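You operate a simulated robot arm through the tools that you are given. There is no shell and no other tool. Be economical: measure what you need, move in short steps, check, and stop when the job is done.

The job below is to be done with a simulated robot arm. You get a single attempt, and the scene is never put back.

TASK
Prove the crane's stop button, then park the hook.
Fine: main switch on, run the hook a good way down, push the stop in, try the up key, pull the stop out, run the hook up to its stop; main switch off.

The check looks at the end state, three seconds after you hand in, the way a careful person would. Anything else that was tipped, shoved, dropped, spilled or broken makes it a failure.

THE ROBOT
A 7-joint arm with a two-finger gripper, hanging from a carriage that runs on a rail from [-2.043, -0.006] to [0.437, 0.001] (x, y) and turns from -5.707 to 6.301 rad about z. Base frame: it is fixed where the carriage stands at the start and does not move with it; the origin is on the floor, on the carriage's upright axis, x ahead of it, y to its left, z up. Lengths are in m, angles in rad, forces in N, time in s.
Its first joint turns from -2.496 to 2.496 rad. Places, roughly: alarm key [0.5, 0.3, 1]; down key [0.5, 0.5, 1]; hoist [0.7, 0.9, 6.7]; hook latch [0.6, 0.9, 2.1]; loose gearbox [0.75, 1.5, 0.5]; main switch [0.7, 0.5, 1]; mode switch [0.7, 0.3, 1]; orange sling [0.6, 1.6, 0.8]; stop button [0.5, 0.2, 1]; up key [0.5, 0.5, 1]. Payload 1.37 kg.
The TCP is the grasp point between the finger pads, 0.016 m short of the fingertips. In the tool frame z runs along the fingers and y along their closing line. The gripper opens to 0.092 m. The gripper's body begins 0.074 m behind the TCP.
Orientation is that of the tool frame in the base frame, as a unit quaternion [x, y, z, w]. With the fingers straight down and closing along the base's y, the tool's x points along the base's -x, its y along +y and its z along -z.

THE INTERFACE
- The arm moves only by the tool servo_tool. Its argument "rows" is a list of rows, each a list of 3 entries, a list of its own where there are three numbers: the shift along the base's x, y, z in m, then the turn, a rotation vector about the base's x, y, z in rad, then the opening, from 0 (shut) to 1 (fully open). In form: [[[x, y, z], [wx, wy, wz], grip], ...]. A call has 1 to 12 rows; each row is the pose to reach, as a shift and turn from the pose commanded when the call began. Each row takes 0.2 s and may step no farther than 0.05 m and 0.15 rad from the row before; otherwise, or with a gripper value out of range, the whole call is refused. A pose out of reach is approached as far as the arm can. The call stops where the force on the tool passes 90 N (or 10 N more than at its start, if that is more) or the arm is blocked; 0.2 s more then pass. The fingers move at their own pace and stop on an object; they squeeze with about 26 N. The grip force told is the motor's: it shows also when the fingers shut on nothing. Time passes only in rows, and 0.2 s behind the last, so rows that repeat a pose let the fingers close. The reply holds the time, the measured pose of the TCP, the force on the tool along the base axes, the opening and the grip force, in the units named above and with some noise, with the torque about the TCP (base axes, N m) and any sound that the robot's microphone picked up.
- Cameras (640 x 400 px; columns grow to the right, rows downward): "scene" is now at [0.2714, 0.0386, 1.8389]; the picture's right is [0.62, -0.79, 0.00], its down [-0.68, -0.54, -0.50] and it looks along [0.39, 0.31, -0.87] (base axes); focal length 258 px, centre (320, 200). "wrist" rides on the gripper at [0.071, 0.019, -0.111] in the tool frame; the picture's right is [-0.26, 0.97, 0.00], its down [-0.78, -0.21, -0.59] and it looks along [-0.57, -0.15, 0.81] (tool axes); focal length 280 px, centre (320, 200).
- capture(camera): a new picture of that camera. It takes no simulated time.
- raise_lower(by): slides the trunk up (or, below 0, down) by that many m; the arm and the scene camera ride with it, the base frame stays. It gives what a move gives, with no picture.
- roll_base(legs): drives the robot by 1 to 6 legs, each [ahead, left, turn to the left] in m, m and rad, along the robot's own axes; the way and the turn of a leg run together, so that a leg with both is an arc; at most 1.5 m and 3.142 rad a leg. The arm and the cameras ride along, it lands a little off, and it stops where it bumps. It keeps to its track: a leg is cut to what the track allows. It gives what a move gives.
- pan_tilt(pan, tilt): turns the head with the scene camera to pan (to the left, within 2.705 rad either way) and tilt (down, from -0.506 to 1.204), counted from straight ahead of the robot. It gives what a move gives.
- probe_pixels(camera, pixels): there is no depth. For up to 12 entries [column, row, z] of the newest picture of that camera ("zoom" is the newest enlarged one), the place [x, y] in the base frame at which the ray of that pixel passes the height z, good to about 0.002 m. It takes no simulated time.
- close_up(camera, box): a new picture of the part [left, top, right, bottom] of that camera's present view, enlarged. It takes no simulated time.
- finish_job(): hands the job in; it is judged then, once.

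Work in short steps. Measure before you move; look again where a grasp or a placing could have gone wrong, and mend it. You have 80 turns and 68 pictures in all, those below and enlarged ones among them. Open the gripper and draw the arm clear of the work before you hand the job in, unless the task says otherwise; then end with one line.

The tools are called after "Request:" as name(argument=value, ...) on one line, values as JSON. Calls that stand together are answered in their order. servo_tool: Moves the arm, as the interface text tells. Its arguments: {"type":"object","properties":{"rows":{"type":"array"}},"required":["rows"]} The other tools are called the same way: raise_lower (by) slides the trunk up or down; roll_base (legs) drives the base; pan_tilt (pan, tilt) turns the head that bears the scene camera; capture (camera) takes a picture; probe_pixels (camera, pixels) gives the place at which the rays of pixels pass given heights; close_up (camera, box) takes an enlarged picture of a part of a camera's view; finish_job () hands the job in.

At the start:

```text
t: 0.0
position: [0.6703, 0.4329, 1.2796]
tool_rot: [-0.001, 1.0, 0.0, 0.0]
contact_force: [-0.7, -0.4, 0.0]
wrist_torque: [-0.04, 0.03, -0.01]
width: 0.092
gripper_force: 0.1
trunk travel left (down, up): [-0.5, 0.081]
robot x, y, heading: [0.0023, 0.0015, -0.001]
head pan, tilt: [0.665, 1.051]
```

scene: 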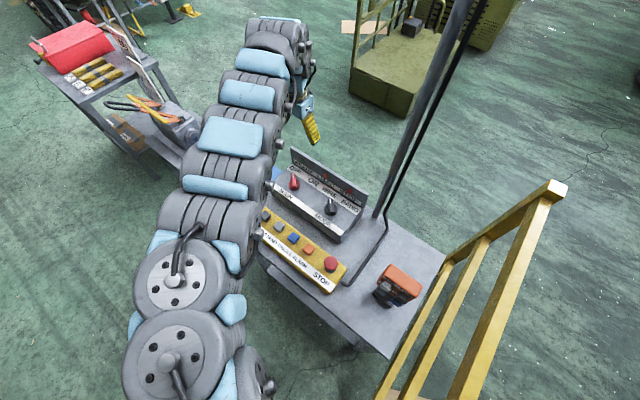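
wrist: 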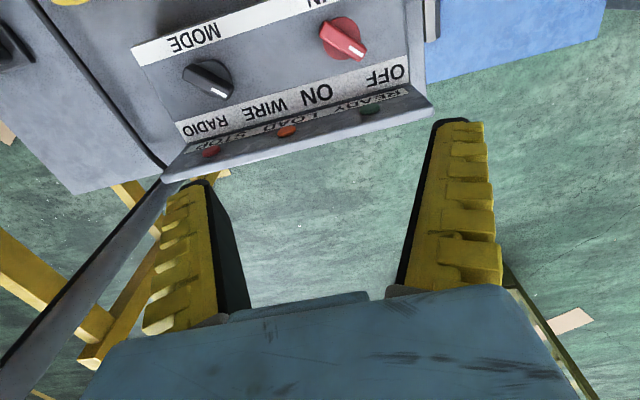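

The scene picture shows the panel near (310,230), with red and black knobs at (295,182) and (330,207) and a row of buttons from (265,215) to (330,265). I'll enlarge both views to read the labels.

Request:
close_up(camera="scene", box=[240, 140, 400, 300])

Request:
close_up(camera="wrist", box=[120, 0, 440, 200])

```text
2.50 times, centred on (320, 220) of scene
```

zoom: 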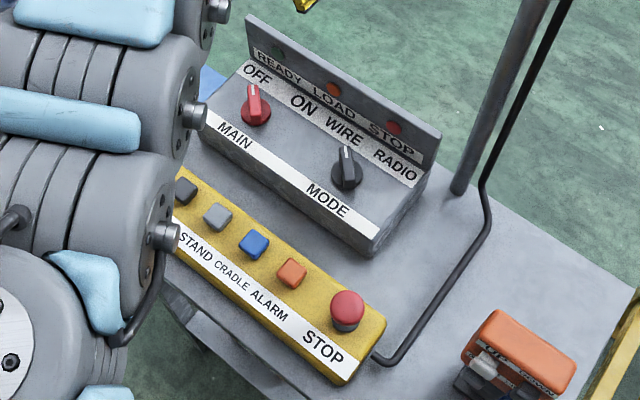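

```text
2.00 times, centred on (280, 100) of wrist
```

zoom: 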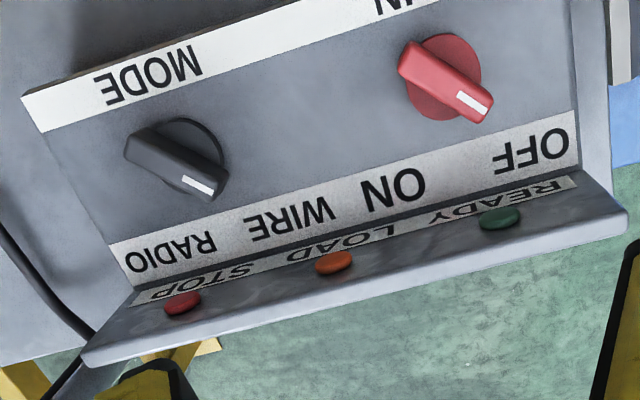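

The main knob points at OFF and the mode knob at WIRE. The up and down keys are hidden behind the arm, so I'll move the tool back and up, then look from the wrist.

Request:
servo_tool(rows=[[[-0.04, 0, 0.03], [0, 0, 0], 1], [[-0.08, 0, 0.05], [0, 0, 0], 1], [[-0.12, 0, 0.07], [0, 0, 0], 1], [[-0.16, 0, 0.08], [0, 0, 0], 1], [[-0.2, 0, 0.08], [0, 0, 0], 1]])

Request:
capture(camera="wrist")

Request:
pan_tilt(pan=0.95, tilt=-0.1)

Request:
capture(camera="scene")

```text
t: 1.2
position: [0.5556, 0.4292, 1.3592]
tool_rot: [0.0, 1.0, 0.0, 0.001]
contact_force: [0.0, -0.8, -0.2]
wrist_torque: [0.0, 0.04, 0.01]
width: 0.0919
gripper_force: 0.1
out of reach, approached as far as the arm can: row 3, 4, 5
trunk travel left (down, up): [-0.5, 0.081]
robot x, y, heading: [0.0013, -0.0016, 0.001]
head pan, tilt: [0.665, 1.051]
```

```text
63 pictures are left
```

wrist: 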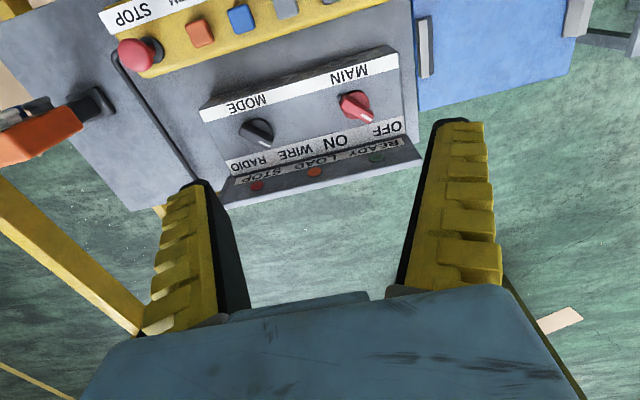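

```text
t: 2.6
position: [0.5562, 0.4291, 1.3601]
tool_rot: [-0.001, 1.0, 0.0, 0.0]
contact_force: [0.3, 0.2, -0.2]
wrist_torque: [0.0, 0.0, -0.01]
width: 0.0921
gripper_force: 0.0
trunk travel left (down, up): [-0.5, 0.081]
robot x, y, heading: [-0.0023, 0.0008, -0.0]
head pan, tilt: [0.949, -0.099]
```

```text
62 pictures are left
```

scene: 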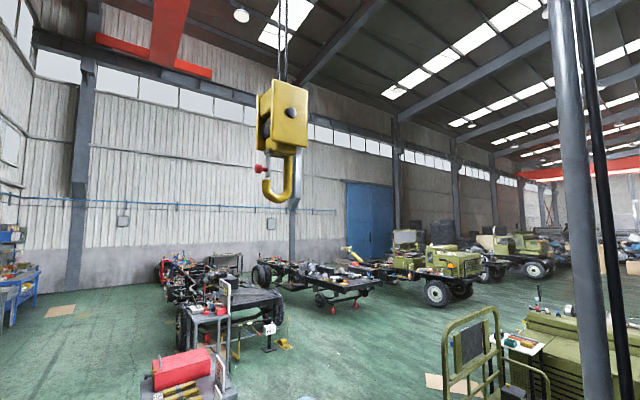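

The hook hangs clear at z≈2.1. I'll roll the base back 0.3 m so the wrist camera sees the key row, and aim the head at the panel.

Request:
roll_base(legs=[[-0.3, 0, 0]])

Request:
pan_tilt(pan=0.6, tilt=0.75)

Request:
capture(camera="wrist")

Request:
capture(camera="scene")

```text
t: 4.6
position: [0.2592, 0.4296, 1.3607]
tool_rot: [-0.001, 1.0, 0.0, 0.0]
contact_force: [-0.3, -0.5, -0.3]
wrist_torque: [0.01, -0.03, 0.0]
width: 0.0921
gripper_force: 0.0
trunk travel left (down, up): [-0.5, 0.081]
robot x, y, heading: [-0.2952, -0.0061, 0.0]
head pan, tilt: [0.949, -0.099]
```

```text
t: 5.8
position: [0.2598, 0.4299, 1.3584]
tool_rot: [-0.001, 1.0, 0.0, 0.001]
contact_force: [0.2, 0.2, -0.7]
wrist_torque: [0.0, 0.04, 0.02]
width: 0.0918
gripper_force: 0.0
trunk travel left (down, up): [-0.5, 0.081]
robot x, y, heading: [-0.2965, -0.0018, 0.001]
head pan, tilt: [0.6, 0.75]
```

```text
61 pictures are left
```

wrist: 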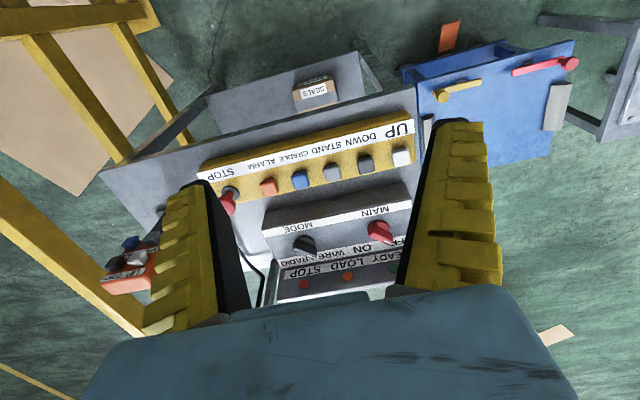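

```text
60 pictures are left
```

scene: 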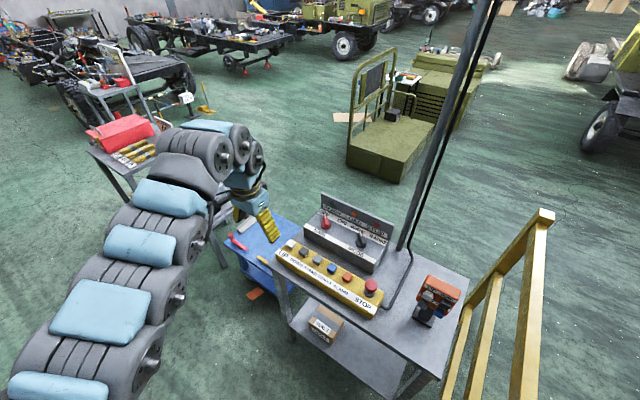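

All six keys now show: UP white, DOWN black, then STAND, CRADLE, ALARM and STOP. I'll enlarge both views to measure them.

Request:
close_up(camera="wrist", box=[190, 100, 430, 250])

Request:
probe_pixels(camera="zoom", pixels=[[560, 152, 1.0], [560, 152, 0.95], [465, 165, 1.0], [465, 165, 0.95], [95, 280, 1.0], [95, 280, 0.95], [500, 350, 1.0], [500, 350, 1.05]])

Request:
close_up(camera="scene", box=[260, 170, 480, 330])

```text
2.67 times, centred on (310, 175) of wrist
```

zoom: 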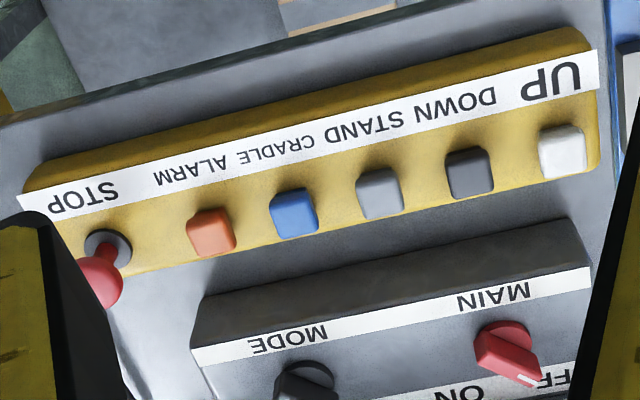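

```text
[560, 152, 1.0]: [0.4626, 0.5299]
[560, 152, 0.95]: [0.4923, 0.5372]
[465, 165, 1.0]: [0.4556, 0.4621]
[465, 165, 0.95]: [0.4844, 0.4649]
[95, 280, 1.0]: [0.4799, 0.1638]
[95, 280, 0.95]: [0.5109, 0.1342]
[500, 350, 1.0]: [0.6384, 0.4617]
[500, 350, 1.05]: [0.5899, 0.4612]
```

```text
2.50 times, centred on (370, 250) of scene
```

zoom: 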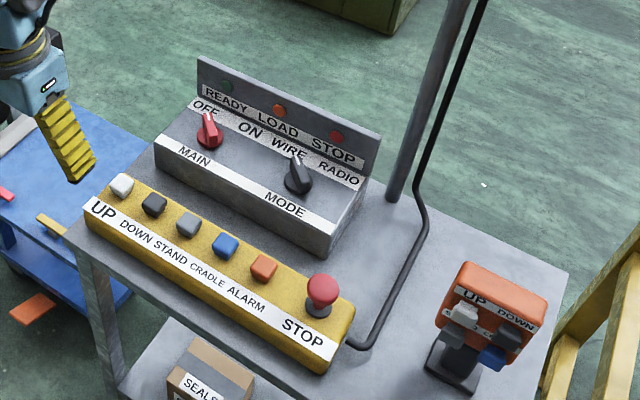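

I'll probe the same points from the scene zoom to triangulate their heights.

Request:
probe_pixels(camera="zoom", pixels=[[122, 183, 1.0], [122, 183, 0.95], [154, 202, 1.0], [154, 202, 0.95], [321, 287, 1.0], [321, 287, 1.05], [263, 266, 1.0], [263, 266, 0.95], [208, 132, 1.0], [208, 132, 1.05]])

```text
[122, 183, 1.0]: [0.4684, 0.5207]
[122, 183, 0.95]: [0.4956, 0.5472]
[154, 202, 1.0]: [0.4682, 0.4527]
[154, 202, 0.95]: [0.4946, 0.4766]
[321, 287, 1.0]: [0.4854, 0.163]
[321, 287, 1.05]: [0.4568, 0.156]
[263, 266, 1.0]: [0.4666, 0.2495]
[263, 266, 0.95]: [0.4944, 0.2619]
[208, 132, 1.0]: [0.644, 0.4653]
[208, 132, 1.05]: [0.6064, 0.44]
```

Triangulation gives UP at about (0.479, 0.533, 0.977), DOWN at (0.475, 0.463), STOP at (0.484, 0.163, ~1.0) and the main knob near (0.635, 0.462, 1.007). I'll bring the wrist closer to see the knob's bar direction.

Request:
servo_tool(rows=[[[0.045, 0.005, -0.01], [0, 0, 0], 1], [[0.09, 0.01, -0.03], [0, 0, 0], 1], [[0.13, 0.015, -0.055], [0, 0, 0], 1], [[0.17, 0.02, -0.08], [0, 0, 0], 1], [[0.205, 0.025, -0.1], [0, 0, 0], 1], [[0.24, 0.03, -0.12], [0, 0, 0], 1]])

Request:
capture(camera="wrist")

Request:
close_up(camera="wrist", box=[160, 60, 480, 260])

```text
t: 7.2
position: [0.405, 0.4289, 1.2778]
tool_rot: [0.0, 1.0, 0.001, 0.0]
contact_force: [0.0, -0.6, 0.2]
wrist_torque: [0.03, 0.01, 0.01]
width: 0.0918
gripper_force: 0.1
out of reach, approached as far as the arm can: row 4, 5, 6
trunk travel left (down, up): [-0.5, 0.081]
robot x, y, heading: [-0.2964, 0.0012, 0.002]
head pan, tilt: [0.6, 0.75]
```

```text
57 pictures are left
```

wrist: 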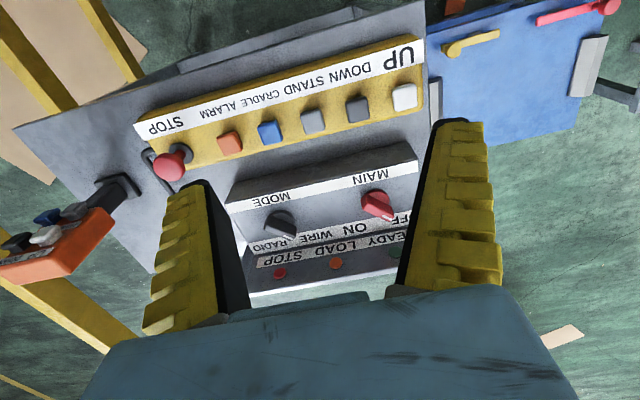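

```text
2.00 times, centred on (320, 160) of wrist
```

zoom: 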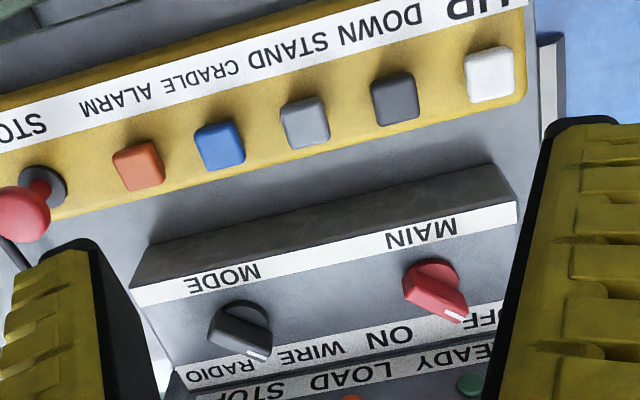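

The arm's reach is narrow here (r≈0.70–0.82 at this height), so I'll use the trunk and rail for placement. I'll lower a little and roll forward to inspect the knob.

Request:
roll_base(legs=[[0.12, 0, 0]])

Request:
raise_lower(by=-0.08)

Request:
capture(camera="wrist")

Request:
close_up(camera="wrist", box=[240, 60, 480, 210])

Request:
probe_pixels(camera="wrist", pixels=[[320, 200, 1.0]])

Request:
capture(camera="scene")

```text
t: 8.4
position: [0.5246, 0.4298, 1.2782]
tool_rot: [-0.001, 1.0, -0.001, 0.001]
contact_force: [0.1, -0.2, -0.4]
wrist_torque: [-0.01, 0.04, 0.0]
width: 0.092
gripper_force: 0.0
trunk travel left (down, up): [-0.5, 0.081]
robot x, y, heading: [-0.1776, 0.0006, 0.004]
head pan, tilt: [0.6, 0.75]
```

```text
t: 9.6
position: [0.5257, 0.4294, 1.198]
tool_rot: [-0.002, 1.0, 0.0, 0.0]
contact_force: [0.0, 0.4, -0.3]
wrist_torque: [0.02, 0.02, 0.02]
width: 0.092
gripper_force: 0.0
trunk travel left (down, up): [-0.42, 0.161]
robot x, y, heading: [-0.1748, -0.0006, 0.004]
head pan, tilt: [0.6, 0.75]
```

```text
55 pictures are left
```

wrist: 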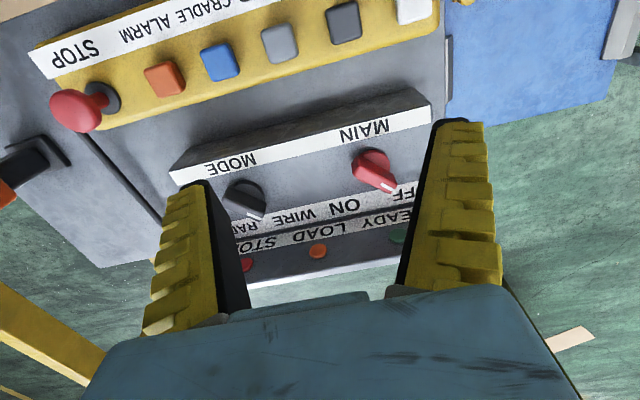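

```text
2.67 times, centred on (360, 135) of wrist
```

zoom: 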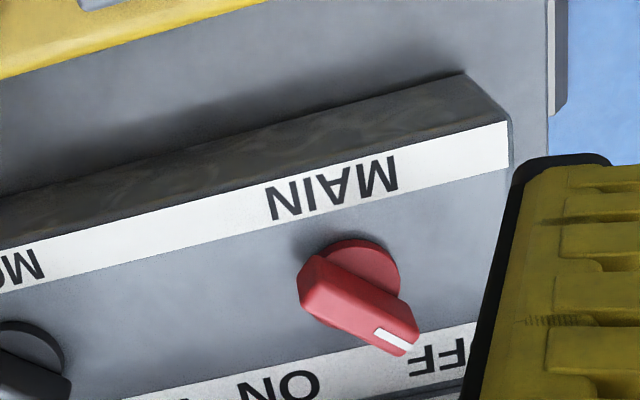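

```text
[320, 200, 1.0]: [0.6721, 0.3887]
```

```text
53 pictures are left
```

scene: 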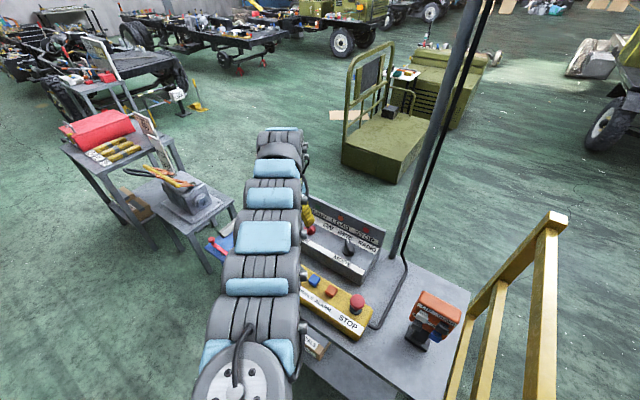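

I'll probe the knob's disc, its bar ends and the console edges at several heights in this zoom. Only the scene zoom is the newest of its camera, so I re-take the wrist zoom first.

Request:
close_up(camera="wrist", box=[320, 120, 440, 220])

Request:
probe_pixels(camera="wrist", pixels=[[357, 162, 1.0], [357, 162, 1.02], [390, 188, 1.0], [390, 188, 1.02], [374, 162, 0.98], [374, 162, 1.0], [430, 103, 0.98], [430, 103, 1.0], [430, 122, 0.98], [430, 122, 0.96], [350, 205, 1.0], [403, 190, 1.0]])

```text
4.00 times, centred on (380, 170) of wrist
```

zoom: 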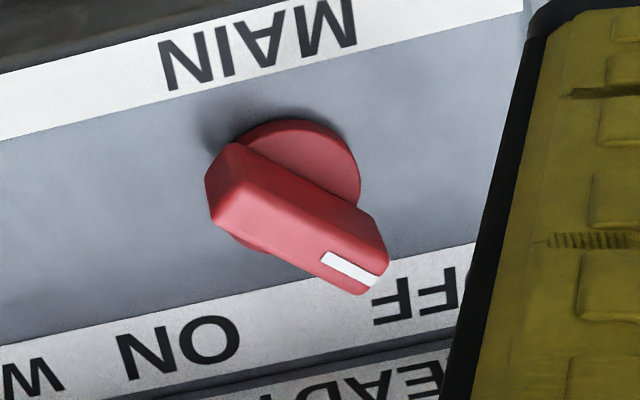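

```text
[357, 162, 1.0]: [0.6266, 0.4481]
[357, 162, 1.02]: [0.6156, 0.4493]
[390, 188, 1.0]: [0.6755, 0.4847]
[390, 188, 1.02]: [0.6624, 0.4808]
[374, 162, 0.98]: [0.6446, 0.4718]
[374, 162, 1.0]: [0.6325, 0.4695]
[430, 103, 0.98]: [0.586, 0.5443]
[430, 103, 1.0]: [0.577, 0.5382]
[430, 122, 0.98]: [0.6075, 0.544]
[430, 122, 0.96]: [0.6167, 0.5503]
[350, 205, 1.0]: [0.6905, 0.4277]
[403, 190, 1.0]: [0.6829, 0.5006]
```

The bar runs about 40° from +x toward +y, with its top at about (0.646, 0.466, 1.00), on a console sloping roughly 12° up toward the back. I'll roll forward, then yaw the tool 0.70 and tilt it to match.

Request:
roll_base(legs=[[0.15, 0, 0]])

Request:
servo_tool(rows=[[[-0.005, 0.007, 0], [-0.012, -0.0326, 0.1396], 1], [[-0.01, 0.014, 0], [-0.0238, -0.0652, 0.279], 1], [[-0.018, 0.021, 0], [-0.0357, -0.098, 0.419], 1], [[-0.025, 0.028, 0], [-0.0476, -0.13, 0.558], 1], [[-0.03, 0.035, 0], [-0.0595, -0.163, 0.698], 1]])

Request:
capture(camera="wrist")

```text
t: 10.9
position: [0.6723, 0.4284, 1.1979]
tool_rot: [0.001, 1.0, 0.0, 0.0]
contact_force: [-0.8, -0.9, 0.5]
wrist_torque: [0.0, -0.03, 0.04]
width: 0.0918
gripper_force: 0.1
trunk travel left (down, up): [-0.42, 0.161]
robot x, y, heading: [-0.0262, -0.0001, 0.0]
head pan, tilt: [0.6, 0.75]
```

```text
t: 12.2
position: [0.6431, 0.4644, 1.1985]
tool_rot: [-0.342, 0.936, -0.03, 0.08]
contact_force: [-0.7, 0.6, -0.5]
wrist_torque: [0.01, 0.02, 0.0]
width: 0.0917
gripper_force: 0.0
trunk travel left (down, up): [-0.42, 0.161]
robot x, y, heading: [-0.0302, 0.0008, 0.004]
head pan, tilt: [0.6, 0.75]
```

```text
51 pictures are left
```

wrist: 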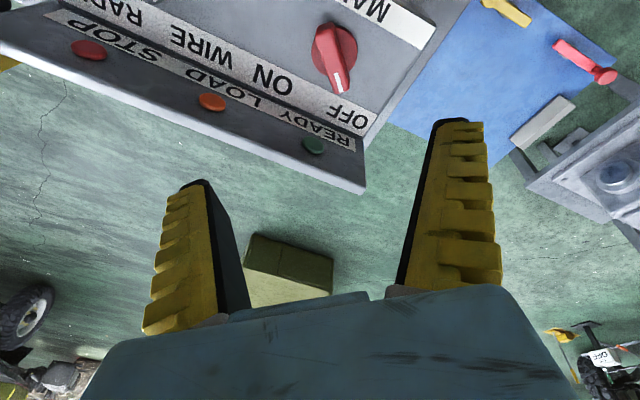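

The bar, from (322,30) to (345,92), lies along the tool's forward axis, so the yaw is right. I'll probe it to refine the centre before descending.

Request:
close_up(camera="wrist", box=[280, 0, 440, 120])

Request:
probe_pixels(camera="wrist", pixels=[[323, 28, 1.0], [342, 88, 1.0], [323, 28, 1.02], [342, 88, 1.02], [335, 50, 0.975], [320, 200, 1.0]])

```text
3.33 times, centred on (360, 60) of wrist
```

zoom: 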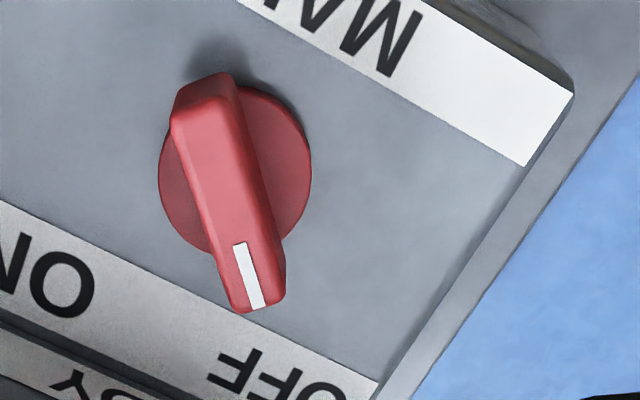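

```text
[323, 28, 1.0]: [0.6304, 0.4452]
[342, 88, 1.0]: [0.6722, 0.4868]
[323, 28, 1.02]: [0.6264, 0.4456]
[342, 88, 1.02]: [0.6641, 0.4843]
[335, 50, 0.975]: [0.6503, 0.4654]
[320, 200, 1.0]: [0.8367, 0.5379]
```

Bar centre comes out at about (0.648, 0.466). I'll lower the trunk 0.14 m and look again.

Request:
raise_lower(by=-0.14)

Request:
capture(camera="wrist")

Request:
pan_tilt(pan=0.5, tilt=0.8)

Request:
capture(camera="scene")

```text
t: 13.8
position: [0.6432, 0.4644, 1.0576]
tool_rot: [-0.341, 0.936, -0.029, 0.081]
contact_force: [0.3, 0.6, -0.6]
wrist_torque: [0.02, -0.01, 0.02]
width: 0.0917
gripper_force: 0.0
trunk travel left (down, up): [-0.28, 0.301]
robot x, y, heading: [-0.0281, 0.0026, 0.003]
head pan, tilt: [0.6, 0.75]
```

```text
49 pictures are left
```

wrist: 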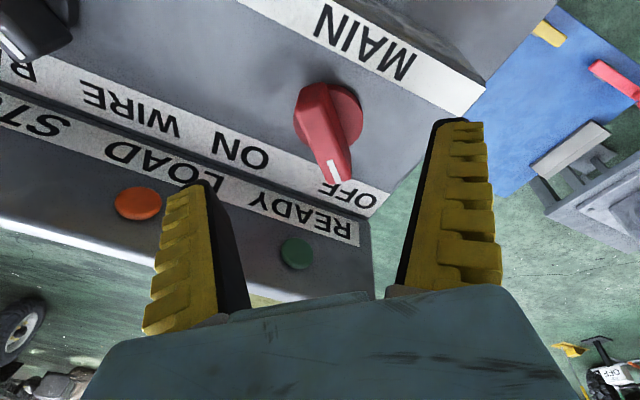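

```text
t: 14.5
position: [0.6434, 0.4622, 1.0576]
tool_rot: [-0.342, 0.936, -0.029, 0.08]
contact_force: [-0.5, 0.0, -0.3]
wrist_torque: [-0.03, 0.0, 0.02]
width: 0.0916
gripper_force: 0.0
trunk travel left (down, up): [-0.28, 0.301]
robot x, y, heading: [-0.0293, 0.0007, -0.001]
head pan, tilt: [0.499, 0.799]
```

```text
48 pictures are left
```

scene: 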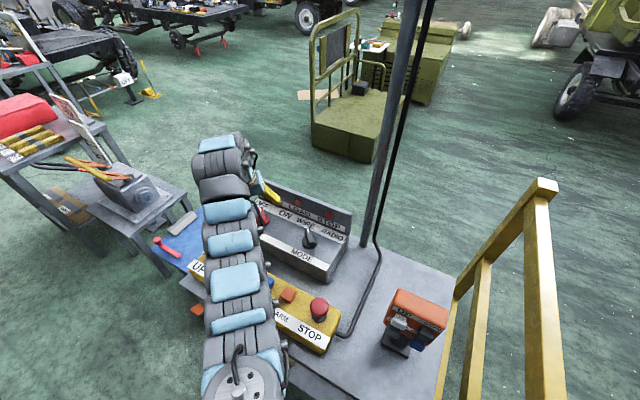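

I'll probe the bar again from this closer pose for the fine alignment.

Request:
probe_pixels(camera="wrist", pixels=[[312, 88, 1.0], [338, 176, 1.0], [312, 88, 1.01], [338, 176, 1.01], [333, 115, 0.98]])

```text
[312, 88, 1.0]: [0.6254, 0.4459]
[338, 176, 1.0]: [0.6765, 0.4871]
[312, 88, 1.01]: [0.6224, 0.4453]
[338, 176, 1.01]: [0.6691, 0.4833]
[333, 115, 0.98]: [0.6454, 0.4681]
```

Bar centre confirmed at about (0.649, 0.466). I'll descend to z≈1.003 and close the fingers.

Request:
servo_tool(rows=[[[0.004, 0.002, -0.02], [0, 0, 0], 1], [[0.006, 0.003, -0.04], [0, 0, 0], 1], [[0.006, 0.003, -0.052], [0, 0, 0], 1], [[0.006, 0.003, -0.052], [0, 0, 0], 0.1], [[0.006, 0.003, -0.052], [0, 0, 0], 0.1], [[0.006, 0.003, -0.052], [0, 0, 0], 0.1]])

Request:
capture(camera="wrist")

```text
t: 15.9
position: [0.6487, 0.4653, 1.0072]
tool_rot: [-0.342, 0.936, -0.029, 0.08]
contact_force: [-6.5, -4.1, 11.5]
wrist_torque: [-0.05, 0.15, 0.03]
width: 0.012
gripper_force: 27.8
trunk travel left (down, up): [-0.28, 0.301]
robot x, y, heading: [-0.0289, 0.0024, 0.001]
head pan, tilt: [0.499, 0.799]
```

```text
47 pictures are left
```

wrist: 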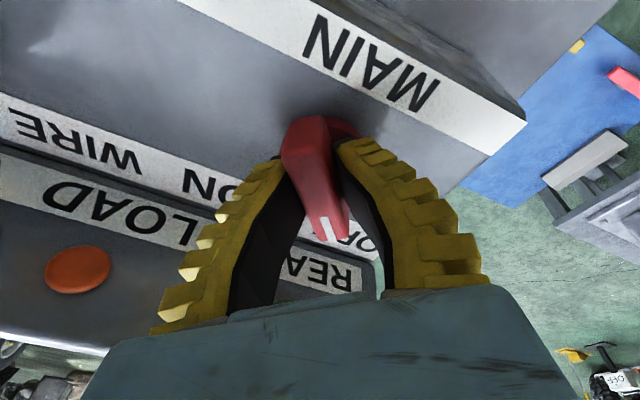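

The bar is gripped (width 0.012). I'll turn it clockwise about the panel normal in steps, watching the torque.

Request:
servo_tool(rows=[[[0, 0, 0.002], [0.0237, 0, -0.138], 0.1], [[0, 0, 0.002], [0.0473, 0, -0.276], 0.1], [[0, 0, 0.002], [0.071, 0, -0.414], 0.1], [[0, 0, 0.002], [0.0946, 0, -0.552], 0.1], [[0, 0, 0.002], [0.1183, 0, -0.69], 0.1], [[0, 0, 0.002], [0.142, 0, -0.828], 0.1], [[0, 0, 0.002], [0.1656, 0, -0.966], 0.1]])

Request:
capture(camera="wrist")

```text
t: 17.5
position: [0.6475, 0.467, 1.007]
tool_rot: [0.14, 0.987, 0.013, 0.084]
contact_force: [0.2, 5.4, -1.7]
wrist_torque: [0.06, -0.01, 0.02]
width: 0.0138
gripper_force: 6.6
trunk travel left (down, up): [-0.28, 0.301]
robot x, y, heading: [-0.0293, 0.0029, -0.002]
head pan, tilt: [0.499, 0.799]
```

```text
46 pictures are left
```

wrist: 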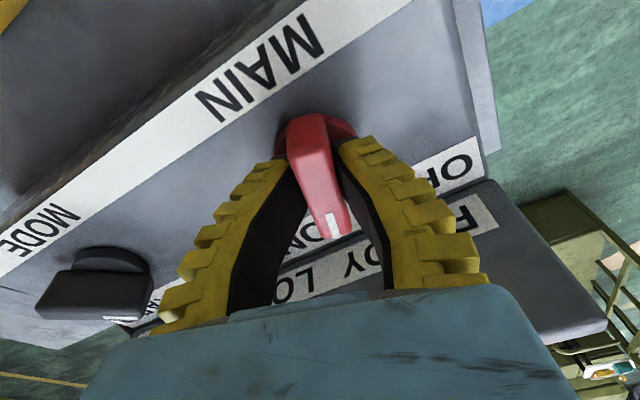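

The knob follows and now points near ON. I'll turn a further 0.4 rad to the mirror position.

Request:
servo_tool(rows=[[[0, 0, 0], [0.0237, 0, -0.138], 0.1], [[0, 0, 0], [0.0473, 0, -0.276], 0.1], [[0, 0, 0], [0.071, 0, -0.41], 0.1]])

Request:
capture(camera="wrist")

```text
t: 18.3
position: [0.6495, 0.4674, 1.0084]
tool_rot: [0.341, 0.936, 0.03, 0.08]
contact_force: [-4.1, 0.4, 7.6]
wrist_torque: [-0.3, -0.22, 0.0]
width: 0.0117
gripper_force: 27.7
trunk travel left (down, up): [-0.28, 0.301]
robot x, y, heading: [-0.0281, 0.0001, 0.003]
head pan, tilt: [0.499, 0.799]
```

```text
45 pictures are left
```

wrist: 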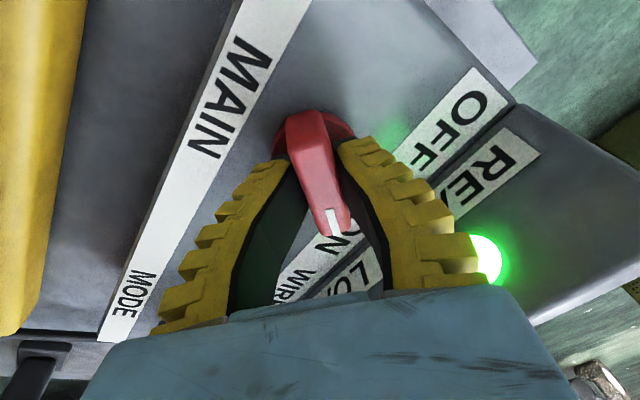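

The READY lamp is lit green, so main is ON. I'll open the fingers and rise clear.

Request:
servo_tool(rows=[[[0, 0, 0], [0, 0, 0], 1], [[0, 0, 0], [0, 0, 0], 1], [[0, 0, 0.04], [0, 0, 0], 1], [[0, 0, 0.07], [0, 0, 0], 1]])

Request:
raise_lower(by=0.1)

Request:
servo_tool(rows=[[[0, 0, 0], [-0.0119, 0.0326, 0.1396], 0], [[0, 0, 0], [-0.0238, 0.0652, 0.279], 0], [[0, 0, 0], [-0.0357, 0.098, 0.419], 0], [[0, 0, 0], [-0.0476, 0.13, 0.558], 0], [[0, 0, 0], [-0.0595, 0.163, 0.698], 0]])

Request:
roll_base(legs=[[-0.32, 0, 0]])

Request:
capture(camera="wrist")

```text
t: 19.3
position: [0.6498, 0.467, 1.0792]
tool_rot: [0.34, 0.936, 0.029, 0.081]
contact_force: [0.1, -0.6, -0.3]
wrist_torque: [0.0, -0.04, 0.02]
width: 0.0919
gripper_force: 0.0
trunk travel left (down, up): [-0.28, 0.301]
robot x, y, heading: [-0.0285, 0.0002, 0.002]
head pan, tilt: [0.499, 0.799]
```

```text
t: 20.6
position: [0.6498, 0.4642, 1.1789]
tool_rot: [0.34, 0.937, 0.03, 0.08]
contact_force: [1.2, 0.4, -0.2]
wrist_torque: [0.02, 0.03, 0.0]
width: 0.092
gripper_force: 0.0
trunk travel left (down, up): [-0.38, 0.201]
robot x, y, heading: [-0.0298, 0.003, -0.002]
head pan, tilt: [0.499, 0.799]
```

```text
t: 21.8
position: [0.6489, 0.4629, 1.1773]
tool_rot: [0.021, 1.0, 0.001, 0.005]
contact_force: [0.7, -1.6, 0.9]
wrist_torque: [0.02, 0.02, -0.01]
width: 0.0001
gripper_force: 26.0
trunk travel left (down, up): [-0.38, 0.201]
robot x, y, heading: [-0.0268, -0.0045, -0.001]
head pan, tilt: [0.499, 0.799]
```

```text
t: 24.0
position: [0.3251, 0.4679, 1.179]
tool_rot: [0.019, 1.0, 0.002, 0.005]
contact_force: [0.1, -0.4, -0.4]
wrist_torque: [-0.01, -0.02, -0.01]
width: 0.0
gripper_force: 26.6
trunk travel left (down, up): [-0.38, 0.201]
robot x, y, heading: [-0.3498, -0.0012, 0.003]
head pan, tilt: [0.499, 0.799]
```

```text
44 pictures are left
```

wrist: 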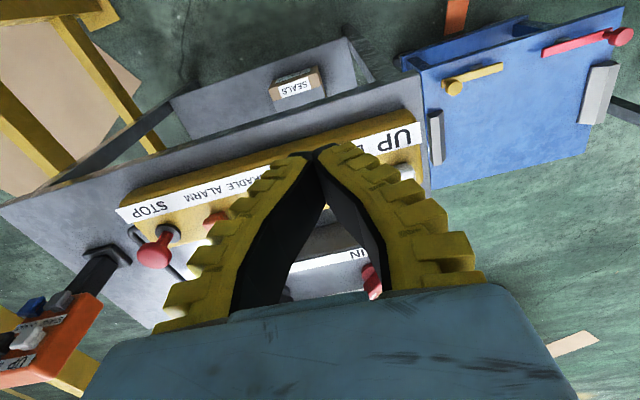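

The shut fingertips appear at (320,150). I'll roll forward 0.15 to sit above the DOWN key and check with both cameras.

Request:
roll_base(legs=[[0.15, 0, 0]])

Request:
capture(camera="wrist")

Request:
capture(camera="scene")

```text
t: 25.3
position: [0.4758, 0.4684, 1.1782]
tool_rot: [0.018, 1.0, 0.002, 0.005]
contact_force: [0.6, 0.1, -0.4]
wrist_torque: [0.01, 0.01, 0.02]
width: 0.0
gripper_force: 25.6
trunk travel left (down, up): [-0.38, 0.201]
robot x, y, heading: [-0.1978, 0.0004, 0.009]
head pan, tilt: [0.499, 0.799]
```

```text
43 pictures are left
```

wrist: 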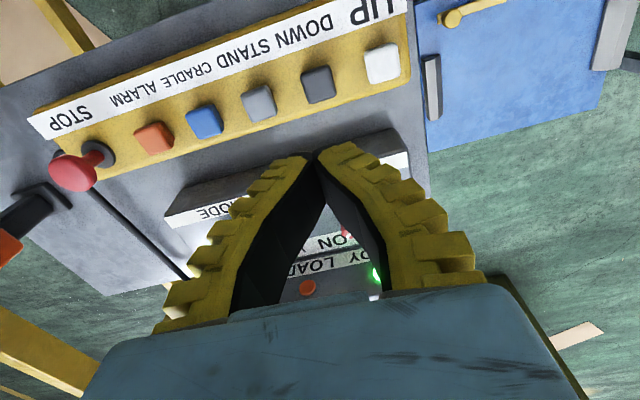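

```text
42 pictures are left
```

scene: 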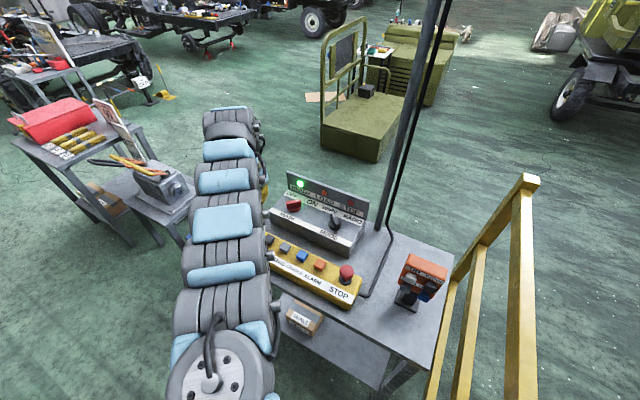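

The key tops show well from this wrist view: DOWN at (318,84), UP at (382,63) and STOP at (72,170). I'll probe them.

Request:
probe_pixels(camera="wrist", pixels=[[318, 84, 0.975], [318, 84, 0.99], [382, 63, 0.975], [382, 63, 0.96], [260, 102, 0.975], [72, 170, 1.0], [155, 136, 0.975]])

Request:
close_up(camera="wrist", box=[230, 30, 430, 155])

```text
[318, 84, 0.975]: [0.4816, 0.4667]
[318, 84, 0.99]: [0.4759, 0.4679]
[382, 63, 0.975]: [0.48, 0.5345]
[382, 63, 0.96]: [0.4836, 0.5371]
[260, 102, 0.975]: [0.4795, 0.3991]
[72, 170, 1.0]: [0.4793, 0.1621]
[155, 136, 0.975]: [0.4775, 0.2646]
```

```text
3.20 times, centred on (330, 92) of wrist
```

zoom: 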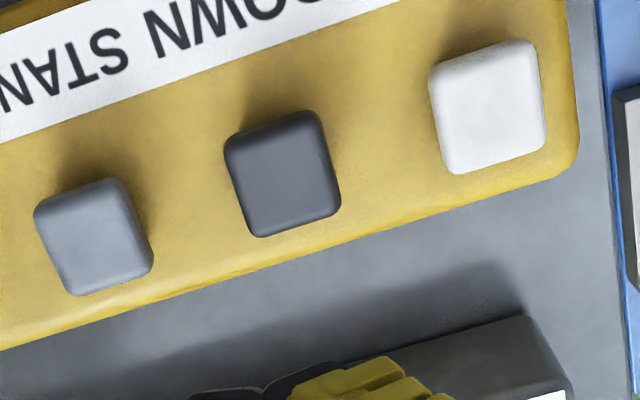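

DOWN key top is at about (0.480, 0.466, 0.976). I'll lower the trunk, turn the head to the hook, and take a reference picture.

Request:
raise_lower(by=-0.14)

Request:
pan_tilt(pan=1.0, tilt=0.1)

Request:
capture(camera="scene")

```text
t: 27.0
position: [0.4751, 0.4683, 1.0384]
tool_rot: [0.017, 1.0, 0.002, 0.005]
contact_force: [0.6, 0.1, -0.5]
wrist_torque: [0.01, 0.01, -0.01]
width: 0.0003
gripper_force: 26.4
trunk travel left (down, up): [-0.24, 0.341]
robot x, y, heading: [-0.1987, -0.0016, 0.007]
head pan, tilt: [0.499, 0.799]
```

```text
t: 28.1
position: [0.4764, 0.4685, 1.0377]
tool_rot: [0.017, 1.0, 0.002, 0.005]
contact_force: [0.0, 0.9, 0.2]
wrist_torque: [-0.03, 0.03, 0.02]
width: 0.0
gripper_force: 25.6
trunk travel left (down, up): [-0.24, 0.341]
robot x, y, heading: [-0.2, 0.0025, 0.006]
head pan, tilt: [1.0, 0.099]
```

```text
40 pictures are left
```

scene: 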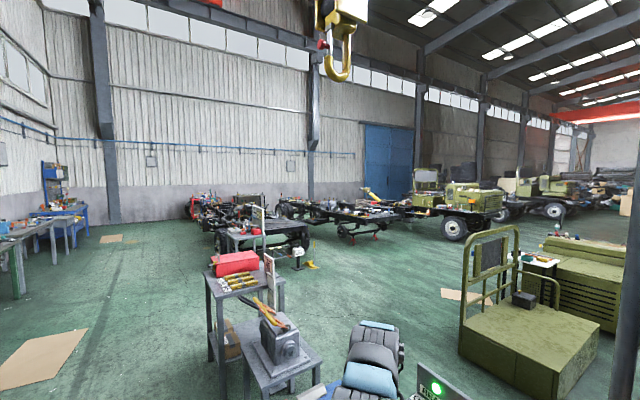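

The hook tip is at (338,80). I'll press DOWN gently for a short moment, then look.

Request:
servo_tool(rows=[[[0.004, -0.002, -0.02], [0, 0, 0], 0], [[0.004, -0.002, -0.038], [0, 0, 0], 0], [[0.004, -0.002, -0.046], [0, 0, 0], 0], [[0.004, -0.002, -0.05], [0, 0, 0], 0], [[0.004, -0.002, -0.053], [0, 0, 0], 0]])

Request:
capture(camera="scene")

```text
t: 29.3
position: [0.4802, 0.4666, 0.9863]
tool_rot: [0.018, 1.0, 0.002, 0.006]
contact_force: [0.4, 0.5, 1.8]
wrist_torque: [-0.01, -0.01, 0.01]
width: 0.0056
gripper_force: 28.0
out of reach, approached as far as the arm can: row 1
trunk travel left (down, up): [-0.24, 0.341]
robot x, y, heading: [-0.1993, 0.0008, 0.008]
head pan, tilt: [1.0, 0.099]
```

```text
39 pictures are left
```

scene: 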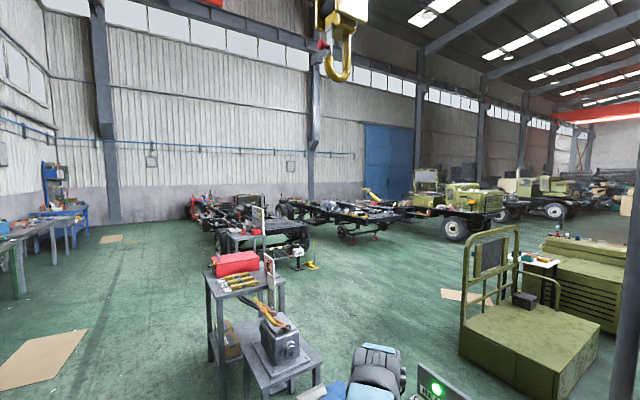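

There is light contact (1.8 N) and no hook motion. I'll press a few millimetres more.

Request:
servo_tool(rows=[[[0, 0, -0.003], [0, 0, 0], 0], [[0, 0, -0.006], [0, 0, 0], 0], [[0, 0, -0.006], [0, 0, 0], 0]])

Request:
capture(camera="scene")

Request:
capture(camera="wrist")

```text
t: 30.1
position: [0.4785, 0.4649, 0.98]
tool_rot: [0.019, 1.0, 0.003, 0.006]
contact_force: [-0.8, -0.4, 5.3]
wrist_torque: [-0.02, 0.04, -0.03]
width: 0.0061
gripper_force: 27.7
out of reach, approached as far as the arm can: row 1
trunk travel left (down, up): [-0.24, 0.341]
robot x, y, heading: [-0.1977, -0.0004, 0.006]
head pan, tilt: [1.0, 0.099]
heard: click
```

```text
38 pictures are left
```

scene: 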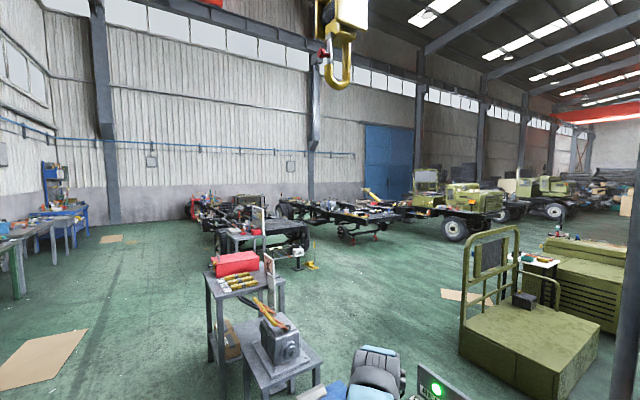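

```text
37 pictures are left
```

wrist: 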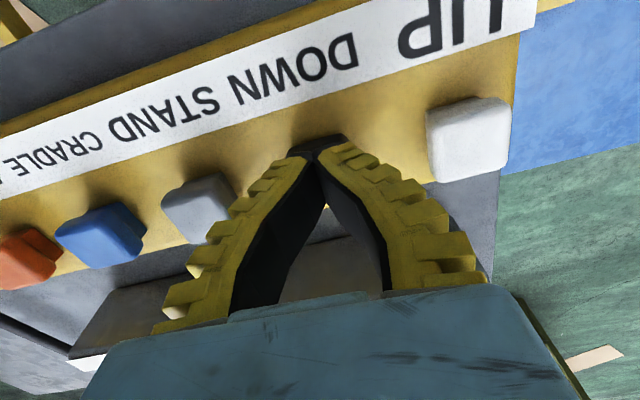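

A click sounded and the hook tip is down to about row 88, so it is moving. I'll hold for about 2.4 s and check.

Request:
servo_tool(rows=[[[0, 0, 0], [0, 0, 0], 0], [[0, 0, 0], [0, 0, 0], 0], [[0, 0, 0], [0, 0, 0], 0], [[0, 0, 0], [0, 0, 0], 0], [[0, 0, 0], [0, 0, 0], 0], [[0, 0, 0], [0, 0, 0], 0], [[0, 0, 0], [0, 0, 0], 0], [[0, 0, 0], [0, 0, 0], 0], [[0, 0, 0], [0, 0, 0], 0], [[0, 0, 0], [0, 0, 0], 0], [[0, 0, 0], [0, 0, 0], 0]])

Request:
capture(camera="scene")

```text
t: 32.5
position: [0.4774, 0.4649, 0.9788]
tool_rot: [0.018, 1.0, 0.003, 0.006]
contact_force: [0.0, -0.2, 6.0]
wrist_torque: [-0.04, 0.03, 0.0]
width: 0.0057
gripper_force: 27.9
trunk travel left (down, up): [-0.24, 0.341]
robot x, y, heading: [-0.1978, -0.0022, 0.01]
head pan, tilt: [1.0, 0.099]
```

```text
36 pictures are left
```

scene: 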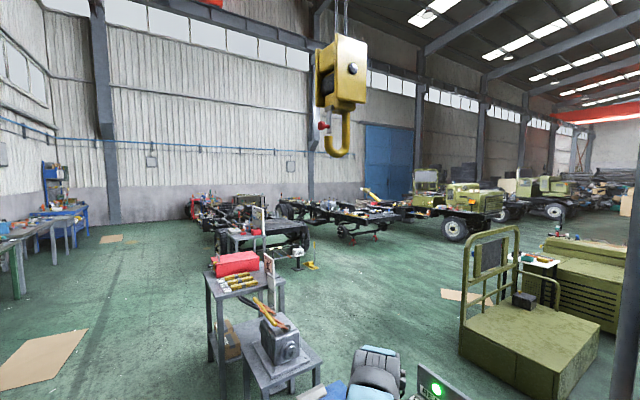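

The hook descends at about 0.11 m/s and now sits near row 157. I'll hold about 3.8 s more.

Request:
servo_tool(rows=[[[0, 0, 0], [0, 0, 0], 0], [[0, 0, 0], [0, 0, 0], 0], [[0, 0, 0], [0, 0, 0], 0], [[0, 0, 0], [0, 0, 0], 0], [[0, 0, 0], [0, 0, 0], 0], [[0, 0, 0], [0, 0, 0], 0], [[0, 0, 0], [0, 0, 0], 0], [[0, 0, 0], [0, 0, 0], 0], [[0, 0, 0], [0, 0, 0], 0], [[0, 0, 0], [0, 0, 0], 0], [[0, 0, 0], [0, 0, 0], 0]])

Request:
servo_tool(rows=[[[0, 0, 0], [0, 0, 0], 0], [[0, 0, 0], [0, 0, 0], 0], [[0, 0, 0], [0, 0, 0], 0], [[0, 0, 0], [0, 0, 0], 0], [[0, 0, 0.03], [0, 0, 0], 0], [[0, 0, 0.06], [0, 0, 0], 0]])

Request:
capture(camera="scene")

```text
t: 34.9
position: [0.4786, 0.4657, 0.9791]
tool_rot: [0.019, 1.0, 0.003, 0.006]
contact_force: [-0.5, -1.3, 5.8]
wrist_torque: [-0.03, 0.01, 0.01]
width: 0.0061
gripper_force: 27.6
trunk travel left (down, up): [-0.24, 0.341]
robot x, y, heading: [-0.1988, 0.0, 0.013]
head pan, tilt: [1.0, 0.099]
```

```text
t: 36.3
position: [0.4787, 0.465, 1.0414]
tool_rot: [0.018, 1.0, 0.002, 0.005]
contact_force: [0.3, 0.0, 0.9]
wrist_torque: [-0.05, 0.02, -0.02]
width: 0.0001
gripper_force: 28.1
out of reach, approached as far as the arm can: row 6
trunk travel left (down, up): [-0.24, 0.341]
robot x, y, heading: [-0.1981, 0.0027, 0.006]
head pan, tilt: [1.0, 0.099]
```

```text
35 pictures are left
```

scene: 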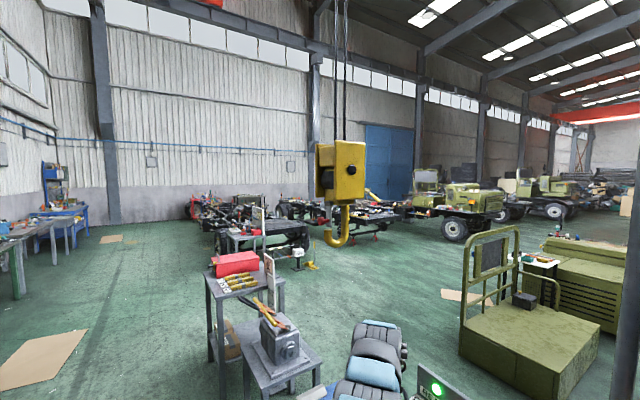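

The hook stopped at row 247, about 0.65 m down, with free air beneath. I'll press DOWN for another ~1.8 s so it is clearly a good way.

Request:
servo_tool(rows=[[[0, 0, -0.04], [0, 0, 0], 0], [[0, 0, -0.06], [0, 0, 0], 0], [[0, 0, -0.062], [0, 0, 0], 0], [[0, 0, -0.062], [0, 0, 0], 0], [[0, 0, -0.062], [0, 0, 0], 0], [[0, 0, -0.062], [0, 0, 0], 0], [[0, 0, -0.062], [0, 0, 0], 0], [[0, 0, -0.062], [0, 0, 0], 0], [[0, 0, -0.062], [0, 0, 0], 0], [[0, 0, -0.062], [0, 0, 0], 0], [[0, 0, -0.03], [0, 0, 0], 0], [[0, 0, 0], [0, 0, 0], 0]])

Request:
capture(camera="scene")

```text
t: 38.9
position: [0.4777, 0.4665, 1.0382]
tool_rot: [0.018, 1.0, 0.003, 0.006]
contact_force: [0.0, 0.5, -0.6]
wrist_torque: [-0.01, -0.04, -0.01]
width: 0.0
gripper_force: 27.7
trunk travel left (down, up): [-0.24, 0.341]
robot x, y, heading: [-0.1979, 0.0024, 0.009]
head pan, tilt: [1.0, 0.099]
heard: click
```

```text
34 pictures are left
```

scene: 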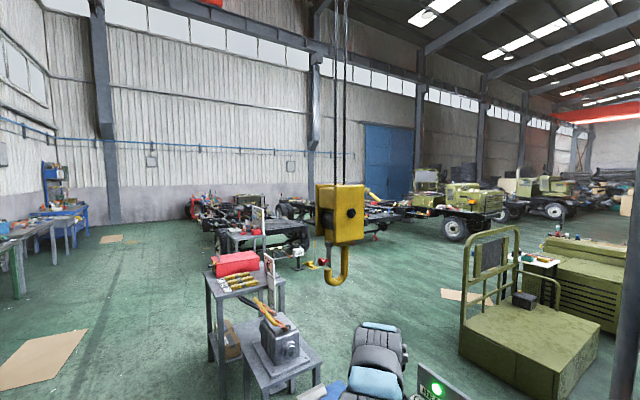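

The hook is about 0.85 m down and stopped. Next I'll raise the trunk, roll back 0.1 m and swing the tool over to STOP.

Request:
raise_lower(by=0.14)

Request:
roll_base(legs=[[-0.1, 0, 0]])

Request:
servo_tool(rows=[[[0.005, -0.027, 0], [0, 0, 0], 0], [[0.008, -0.051, 0], [0, 0, 0], 0], [[0.031, -0.091, 0], [0, 0, 0], 0], [[0.052, -0.133, 0], [0, 0, 0], 0], [[0.07, -0.175, 0], [0, 0, 0], 0], [[0.086, -0.219, 0], [0, 0, 0], 0], [[0.099, -0.264, 0], [0, 0, 0], 0], [[0.108, -0.303, 0], [0, 0, 0], 0]])

Request:
capture(camera="wrist")

```text
t: 40.5
position: [0.4775, 0.4669, 1.1783]
tool_rot: [0.018, 1.0, 0.002, 0.005]
contact_force: [-0.5, -0.5, -0.2]
wrist_torque: [-0.02, -0.01, -0.03]
width: 0.0
gripper_force: 27.6
trunk travel left (down, up): [-0.38, 0.201]
robot x, y, heading: [-0.1995, -0.0009, 0.007]
head pan, tilt: [1.0, 0.099]
```

```text
t: 41.7
position: [0.3772, 0.4654, 1.1778]
tool_rot: [0.019, 1.0, 0.003, 0.006]
contact_force: [0.1, 0.0, 0.0]
wrist_torque: [-0.02, 0.01, -0.01]
width: 0.0
gripper_force: 28.3
trunk travel left (down, up): [-0.38, 0.201]
robot x, y, heading: [-0.2989, -0.0001, 0.007]
head pan, tilt: [1.0, 0.099]
```

```text
t: 43.5
position: [0.4855, 0.1604, 1.179]
tool_rot: [0.018, 1.0, 0.002, 0.006]
contact_force: [-0.7, -0.1, -0.3]
wrist_torque: [-0.07, -0.02, 0.0]
width: 0.0003
gripper_force: 27.6
trunk travel left (down, up): [-0.38, 0.201]
robot x, y, heading: [-0.3009, -0.0027, 0.008]
head pan, tilt: [1.0, 0.099]
```

```text
33 pictures are left
```

wrist: 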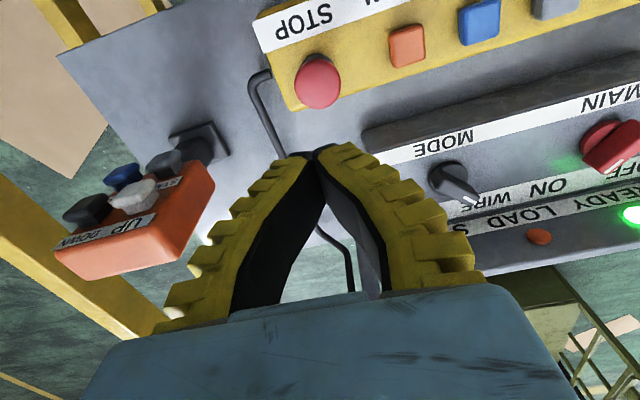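

STOP's head shows at (317,82). I'll probe it and the orange remote for clearance.

Request:
probe_pixels(camera="wrist", pixels=[[317, 82, 1.0], [317, 82, 1.015], [317, 58, 1.0], [317, 106, 1.0], [180, 150, 1.05], [205, 165, 1.05], [110, 225, 1.05]])

Request:
pan_tilt(pan=0.3, tilt=0.7)

Request:
capture(camera="scene")

```text
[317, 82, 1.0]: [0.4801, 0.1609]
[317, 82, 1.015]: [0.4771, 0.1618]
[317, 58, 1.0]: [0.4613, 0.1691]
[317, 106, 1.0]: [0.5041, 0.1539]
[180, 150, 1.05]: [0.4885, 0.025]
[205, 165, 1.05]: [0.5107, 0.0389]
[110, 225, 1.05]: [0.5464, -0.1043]
```

```text
t: 44.6
position: [0.4845, 0.1623, 1.1771]
tool_rot: [0.018, 1.0, 0.003, 0.005]
contact_force: [0.1, 0.0, -0.3]
wrist_torque: [-0.01, 0.02, 0.02]
width: 0.0
gripper_force: 27.6
trunk travel left (down, up): [-0.38, 0.201]
robot x, y, heading: [-0.301, -0.0015, 0.01]
head pan, tilt: [0.3, 0.7]
```

```text
32 pictures are left
```

scene: 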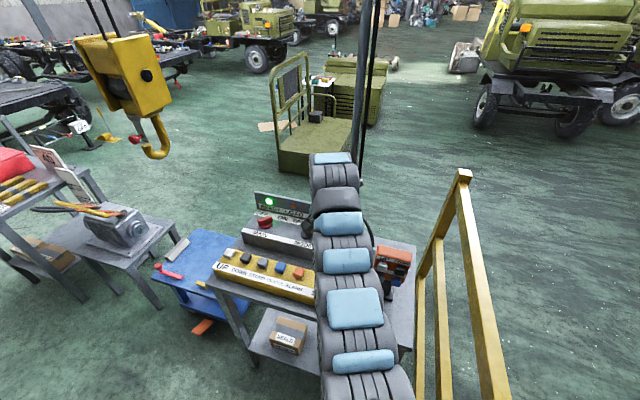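

STOP is at about (0.480, 0.161), with the remote clear off to the side. I'll lower the trunk, then press in small steps.

Request:
raise_lower(by=-0.12)

Request:
servo_tool(rows=[[[-0.004, 0, -0.015], [0, 0, 0], 0], [[-0.004, 0, -0.025], [0, 0, 0], 0], [[-0.004, 0, -0.031], [0, 0, 0], 0], [[-0.004, 0, -0.036], [0, 0, 0], 0], [[-0.004, 0, -0.04], [0, 0, 0], 0]])

Request:
capture(camera="wrist")

```text
t: 46.1
position: [0.4837, 0.1624, 1.0587]
tool_rot: [0.018, 1.0, 0.002, 0.005]
contact_force: [-0.8, -0.5, 0.4]
wrist_torque: [0.0, -0.01, 0.02]
width: 0.0
gripper_force: 27.4
trunk travel left (down, up): [-0.26, 0.321]
robot x, y, heading: [-0.303, 0.0001, 0.006]
head pan, tilt: [0.3, 0.7]
```

```text
t: 47.3
position: [0.4798, 0.1612, 1.0182]
tool_rot: [0.019, 1.0, 0.003, 0.005]
contact_force: [-0.6, 0.5, 0.3]
wrist_torque: [0.0, -0.04, -0.01]
width: 0.0002
gripper_force: 27.7
trunk travel left (down, up): [-0.26, 0.321]
robot x, y, heading: [-0.3013, 0.0007, 0.004]
head pan, tilt: [0.3, 0.7]
```

```text
31 pictures are left
```

wrist: 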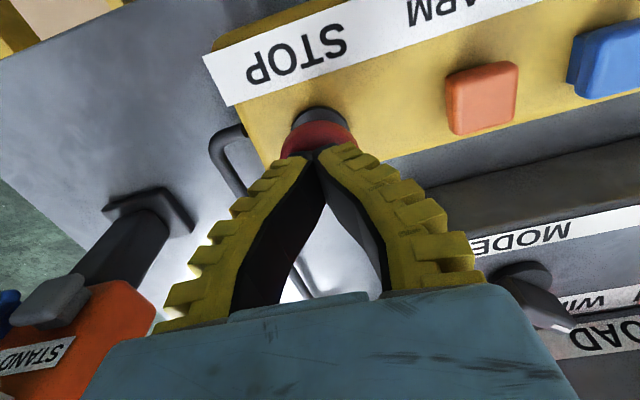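

The tip is just over the mushroom head without contact yet. I'll press further in small steps.

Request:
servo_tool(rows=[[[0, 0, -0.003], [0, 0, 0], 0], [[0, 0, -0.006], [0, 0, 0], 0], [[0, 0, -0.009], [0, 0, 0], 0], [[0, 0, -0.012], [0, 0, 0], 0]])

```text
t: 48.3
position: [0.4829, 0.1642, 1.0089]
tool_rot: [0.019, 1.0, 0.003, 0.009]
contact_force: [-7.0, -2.2, 29.3]
wrist_torque: [-0.04, 0.19, 0.05]
width: 0.0061
gripper_force: 27.5
trunk travel left (down, up): [-0.26, 0.321]
robot x, y, heading: [-0.3009, -0.002, 0.005]
head pan, tilt: [0.3, 0.7]
```

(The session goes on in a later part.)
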